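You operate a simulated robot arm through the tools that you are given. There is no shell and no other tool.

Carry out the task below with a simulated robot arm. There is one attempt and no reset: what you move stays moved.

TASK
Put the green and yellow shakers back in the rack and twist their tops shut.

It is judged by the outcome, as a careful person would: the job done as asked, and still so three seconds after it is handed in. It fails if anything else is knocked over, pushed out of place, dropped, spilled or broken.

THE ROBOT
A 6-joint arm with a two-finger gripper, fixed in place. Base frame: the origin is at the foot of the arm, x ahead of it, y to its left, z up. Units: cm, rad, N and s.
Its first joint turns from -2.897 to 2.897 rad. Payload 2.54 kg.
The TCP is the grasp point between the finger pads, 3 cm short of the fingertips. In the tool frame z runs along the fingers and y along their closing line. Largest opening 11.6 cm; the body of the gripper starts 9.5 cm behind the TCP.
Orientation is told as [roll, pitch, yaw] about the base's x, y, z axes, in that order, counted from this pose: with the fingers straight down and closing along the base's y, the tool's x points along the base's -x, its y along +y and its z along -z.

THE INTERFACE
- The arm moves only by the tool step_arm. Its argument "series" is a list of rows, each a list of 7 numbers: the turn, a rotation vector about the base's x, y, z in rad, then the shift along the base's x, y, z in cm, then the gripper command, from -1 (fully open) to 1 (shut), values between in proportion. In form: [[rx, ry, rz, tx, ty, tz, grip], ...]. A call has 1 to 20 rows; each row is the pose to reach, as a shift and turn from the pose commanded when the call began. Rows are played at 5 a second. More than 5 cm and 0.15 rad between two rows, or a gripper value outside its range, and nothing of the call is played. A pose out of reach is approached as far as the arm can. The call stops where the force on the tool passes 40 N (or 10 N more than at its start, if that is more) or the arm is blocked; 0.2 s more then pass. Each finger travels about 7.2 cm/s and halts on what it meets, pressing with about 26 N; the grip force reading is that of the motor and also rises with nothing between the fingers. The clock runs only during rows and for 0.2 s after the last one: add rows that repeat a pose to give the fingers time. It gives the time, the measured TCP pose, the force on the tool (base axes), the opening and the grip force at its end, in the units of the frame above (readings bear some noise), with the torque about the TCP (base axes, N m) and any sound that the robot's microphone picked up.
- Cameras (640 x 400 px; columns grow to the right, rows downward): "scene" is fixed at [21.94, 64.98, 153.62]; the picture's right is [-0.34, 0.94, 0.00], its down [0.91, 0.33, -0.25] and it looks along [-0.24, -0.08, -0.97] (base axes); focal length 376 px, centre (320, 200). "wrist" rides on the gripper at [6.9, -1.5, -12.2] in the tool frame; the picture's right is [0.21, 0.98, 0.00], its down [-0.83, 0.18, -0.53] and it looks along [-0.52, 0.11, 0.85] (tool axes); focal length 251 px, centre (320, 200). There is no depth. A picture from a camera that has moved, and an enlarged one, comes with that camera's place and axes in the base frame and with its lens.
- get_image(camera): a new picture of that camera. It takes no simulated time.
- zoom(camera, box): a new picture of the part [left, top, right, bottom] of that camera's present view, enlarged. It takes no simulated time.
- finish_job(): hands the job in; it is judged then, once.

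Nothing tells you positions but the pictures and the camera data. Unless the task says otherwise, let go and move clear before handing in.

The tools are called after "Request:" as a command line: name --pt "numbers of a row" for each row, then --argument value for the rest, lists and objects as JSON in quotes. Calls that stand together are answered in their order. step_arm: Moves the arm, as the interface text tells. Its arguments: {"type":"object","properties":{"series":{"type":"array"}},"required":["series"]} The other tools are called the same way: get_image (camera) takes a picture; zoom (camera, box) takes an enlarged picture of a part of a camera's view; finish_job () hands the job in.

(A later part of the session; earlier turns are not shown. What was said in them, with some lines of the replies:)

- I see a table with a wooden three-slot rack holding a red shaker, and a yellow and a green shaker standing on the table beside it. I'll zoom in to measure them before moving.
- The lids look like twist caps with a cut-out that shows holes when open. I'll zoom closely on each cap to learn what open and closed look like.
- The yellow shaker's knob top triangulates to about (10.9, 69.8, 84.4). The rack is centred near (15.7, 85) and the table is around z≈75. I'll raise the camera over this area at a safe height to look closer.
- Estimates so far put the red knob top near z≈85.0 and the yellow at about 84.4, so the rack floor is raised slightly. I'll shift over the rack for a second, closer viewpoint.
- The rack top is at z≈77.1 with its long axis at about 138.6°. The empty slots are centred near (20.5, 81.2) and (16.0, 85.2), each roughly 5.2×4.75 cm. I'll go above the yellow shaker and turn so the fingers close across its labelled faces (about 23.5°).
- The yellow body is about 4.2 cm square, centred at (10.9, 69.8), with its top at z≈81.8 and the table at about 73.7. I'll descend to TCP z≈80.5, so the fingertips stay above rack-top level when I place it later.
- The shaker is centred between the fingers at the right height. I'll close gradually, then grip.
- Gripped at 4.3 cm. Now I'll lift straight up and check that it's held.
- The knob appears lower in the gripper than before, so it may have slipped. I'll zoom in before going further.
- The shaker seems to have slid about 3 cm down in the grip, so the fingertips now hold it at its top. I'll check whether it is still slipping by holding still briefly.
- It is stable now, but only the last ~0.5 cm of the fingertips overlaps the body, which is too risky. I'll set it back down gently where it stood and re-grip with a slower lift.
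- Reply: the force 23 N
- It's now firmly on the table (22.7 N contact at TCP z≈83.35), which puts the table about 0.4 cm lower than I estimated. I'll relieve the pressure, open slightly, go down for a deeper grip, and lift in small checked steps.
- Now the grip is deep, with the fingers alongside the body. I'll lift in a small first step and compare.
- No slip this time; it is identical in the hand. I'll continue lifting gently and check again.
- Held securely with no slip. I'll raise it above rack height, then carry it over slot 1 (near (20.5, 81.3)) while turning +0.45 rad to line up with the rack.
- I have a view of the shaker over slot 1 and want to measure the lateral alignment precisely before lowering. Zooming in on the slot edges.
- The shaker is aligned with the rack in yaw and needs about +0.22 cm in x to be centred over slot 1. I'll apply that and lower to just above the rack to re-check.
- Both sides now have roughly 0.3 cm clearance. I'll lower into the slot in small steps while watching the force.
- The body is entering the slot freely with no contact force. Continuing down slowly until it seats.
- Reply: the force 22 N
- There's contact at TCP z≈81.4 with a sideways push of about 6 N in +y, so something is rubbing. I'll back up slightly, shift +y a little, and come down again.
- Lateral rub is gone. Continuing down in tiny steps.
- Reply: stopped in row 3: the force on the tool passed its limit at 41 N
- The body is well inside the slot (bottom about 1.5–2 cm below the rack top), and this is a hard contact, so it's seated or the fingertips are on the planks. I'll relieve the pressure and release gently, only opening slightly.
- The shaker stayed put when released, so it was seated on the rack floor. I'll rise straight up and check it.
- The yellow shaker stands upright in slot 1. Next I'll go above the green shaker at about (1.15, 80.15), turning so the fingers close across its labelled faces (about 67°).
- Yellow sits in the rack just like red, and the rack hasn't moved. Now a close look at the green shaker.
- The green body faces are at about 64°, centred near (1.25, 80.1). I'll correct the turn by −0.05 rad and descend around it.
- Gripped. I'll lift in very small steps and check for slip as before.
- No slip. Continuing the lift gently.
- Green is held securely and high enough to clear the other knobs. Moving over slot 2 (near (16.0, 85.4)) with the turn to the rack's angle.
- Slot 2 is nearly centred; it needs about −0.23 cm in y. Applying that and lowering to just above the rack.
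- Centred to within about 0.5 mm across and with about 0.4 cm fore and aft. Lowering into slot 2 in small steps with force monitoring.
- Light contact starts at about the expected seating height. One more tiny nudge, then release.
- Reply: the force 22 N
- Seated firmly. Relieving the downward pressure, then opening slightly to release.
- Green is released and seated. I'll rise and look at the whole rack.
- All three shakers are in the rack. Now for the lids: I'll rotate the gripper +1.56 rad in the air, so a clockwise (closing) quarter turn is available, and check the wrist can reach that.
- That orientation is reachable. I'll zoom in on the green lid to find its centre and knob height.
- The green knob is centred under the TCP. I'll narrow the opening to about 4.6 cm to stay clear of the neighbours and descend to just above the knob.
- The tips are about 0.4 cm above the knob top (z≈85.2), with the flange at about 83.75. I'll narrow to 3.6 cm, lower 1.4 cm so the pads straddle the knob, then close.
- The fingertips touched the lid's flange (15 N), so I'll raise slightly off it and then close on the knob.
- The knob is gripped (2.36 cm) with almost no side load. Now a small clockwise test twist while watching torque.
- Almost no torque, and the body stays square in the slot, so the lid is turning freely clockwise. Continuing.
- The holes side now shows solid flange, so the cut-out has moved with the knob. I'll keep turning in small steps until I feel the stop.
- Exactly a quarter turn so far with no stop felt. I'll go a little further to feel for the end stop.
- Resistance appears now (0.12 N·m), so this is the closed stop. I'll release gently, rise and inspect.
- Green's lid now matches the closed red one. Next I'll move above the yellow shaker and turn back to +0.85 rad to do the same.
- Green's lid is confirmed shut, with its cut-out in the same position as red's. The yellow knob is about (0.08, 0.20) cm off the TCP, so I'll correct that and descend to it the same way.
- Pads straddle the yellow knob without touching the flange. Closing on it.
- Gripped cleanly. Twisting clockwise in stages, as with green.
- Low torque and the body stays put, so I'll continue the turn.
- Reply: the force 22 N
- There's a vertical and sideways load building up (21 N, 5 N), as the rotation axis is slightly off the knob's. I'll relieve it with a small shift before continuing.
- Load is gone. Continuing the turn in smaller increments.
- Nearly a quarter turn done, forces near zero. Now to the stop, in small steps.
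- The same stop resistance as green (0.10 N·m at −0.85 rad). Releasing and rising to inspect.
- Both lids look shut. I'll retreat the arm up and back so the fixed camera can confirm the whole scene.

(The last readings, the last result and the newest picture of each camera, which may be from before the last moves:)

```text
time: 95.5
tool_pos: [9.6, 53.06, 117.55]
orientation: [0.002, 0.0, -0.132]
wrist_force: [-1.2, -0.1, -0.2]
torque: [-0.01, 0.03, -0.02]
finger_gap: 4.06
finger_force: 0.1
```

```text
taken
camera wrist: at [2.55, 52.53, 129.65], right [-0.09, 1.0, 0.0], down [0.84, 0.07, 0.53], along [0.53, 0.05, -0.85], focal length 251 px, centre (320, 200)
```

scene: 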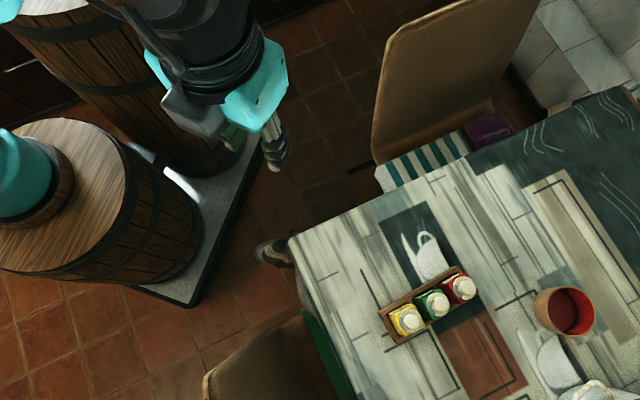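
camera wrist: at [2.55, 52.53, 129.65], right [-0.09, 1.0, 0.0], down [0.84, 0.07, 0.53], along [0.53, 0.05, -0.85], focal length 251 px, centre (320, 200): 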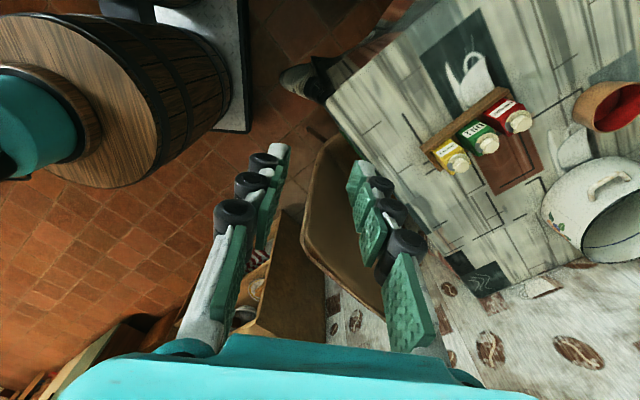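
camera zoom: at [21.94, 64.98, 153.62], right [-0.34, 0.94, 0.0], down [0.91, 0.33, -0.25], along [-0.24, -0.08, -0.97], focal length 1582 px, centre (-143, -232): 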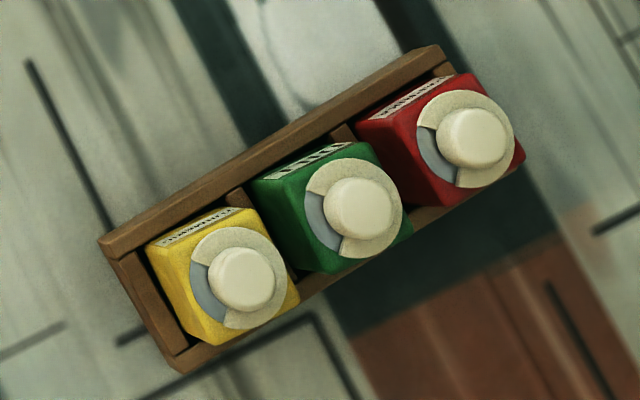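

All three sit alike in the unmoved rack. One last close check of each lid for any exposed hole.

Request:
zoom --camera "scene" --box '[380, 295, 436, 340]'

Request:
zoom --camera "scene" --box '[405, 280, 461, 325]'

Request:
zoom --camera "wrist" --box '[410, 80, 550, 190]'

```text
8.89 times, centred on (408, 318) of scene
camera zoom: at [21.94, 64.98, 153.62], right [-0.34, 0.94, 0.0], down [0.91, 0.33, -0.25], along [-0.24, -0.08, -0.97], focal length 3339 px, centre (-462, -844)
```

zoom: 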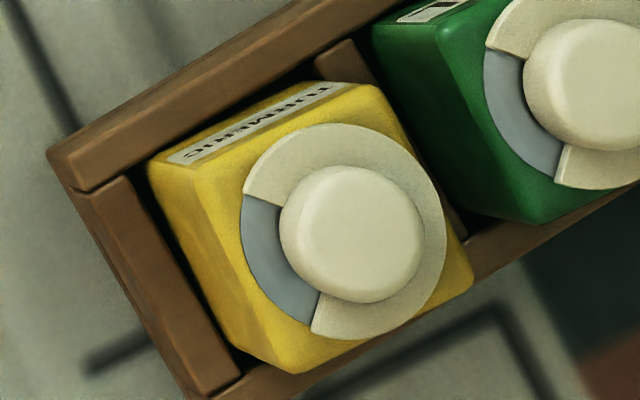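

```text
8.89 times, centred on (433, 302) of scene
camera zoom: at [21.94, 64.98, 153.62], right [-0.34, 0.94, 0.0], down [0.91, 0.33, -0.25], along [-0.24, -0.08, -0.97], focal length 3339 px, centre (-684, -711)
```

zoom: 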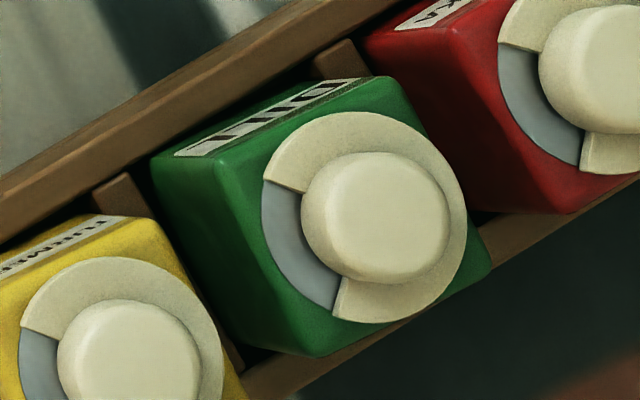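

```text
3.64 times, centred on (480, 135) of wrist
camera zoom: at [2.55, 52.53, 129.65], right [-0.09, 1.0, 0.0], down [0.84, 0.07, 0.53], along [0.53, 0.05, -0.85], focal length 914 px, centre (-262, 436)
```

zoom: 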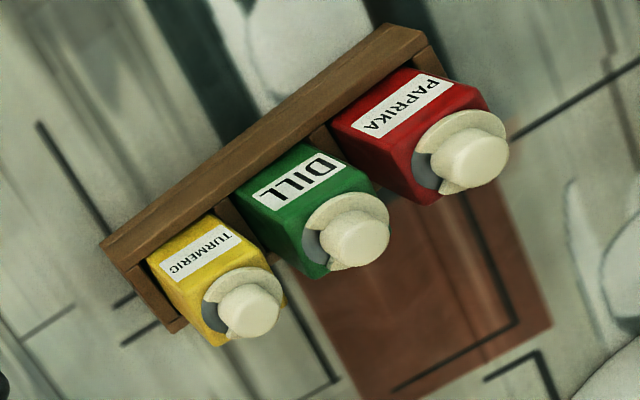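

Both shakers stand seated in the rack, their lids turned to the same shut position as the red one with no holes showing. The rack and everything else are where they were, and the arm is clear, so I'm handing the job in.

Request:
finish_job

```text
The job is handed in.
```

The green and yellow shakers are back in the rack with their tops twisted shut, and I've handed the job in.

- **Placement:** Yellow is in the free end slot and green is in the middle, next to red. Both stand upright, with their labels lined up with red's.
- **Lids:** I turned each top clockwise about a quarter turn until it met resistance. In the last pictures no holes show, and the cut-outs sit where red's does. I took red as the closed reference, since nothing else showed the shut position.
- **Grip slip:** On the first lift the yellow shaker slid about 3 cm down in the gripper. I set it back on the table and gripped it again; nothing was dropped or knocked over.
- **Everything else:** The rack and the red shaker look unmoved in the final pictures. The arm is clear of the table.
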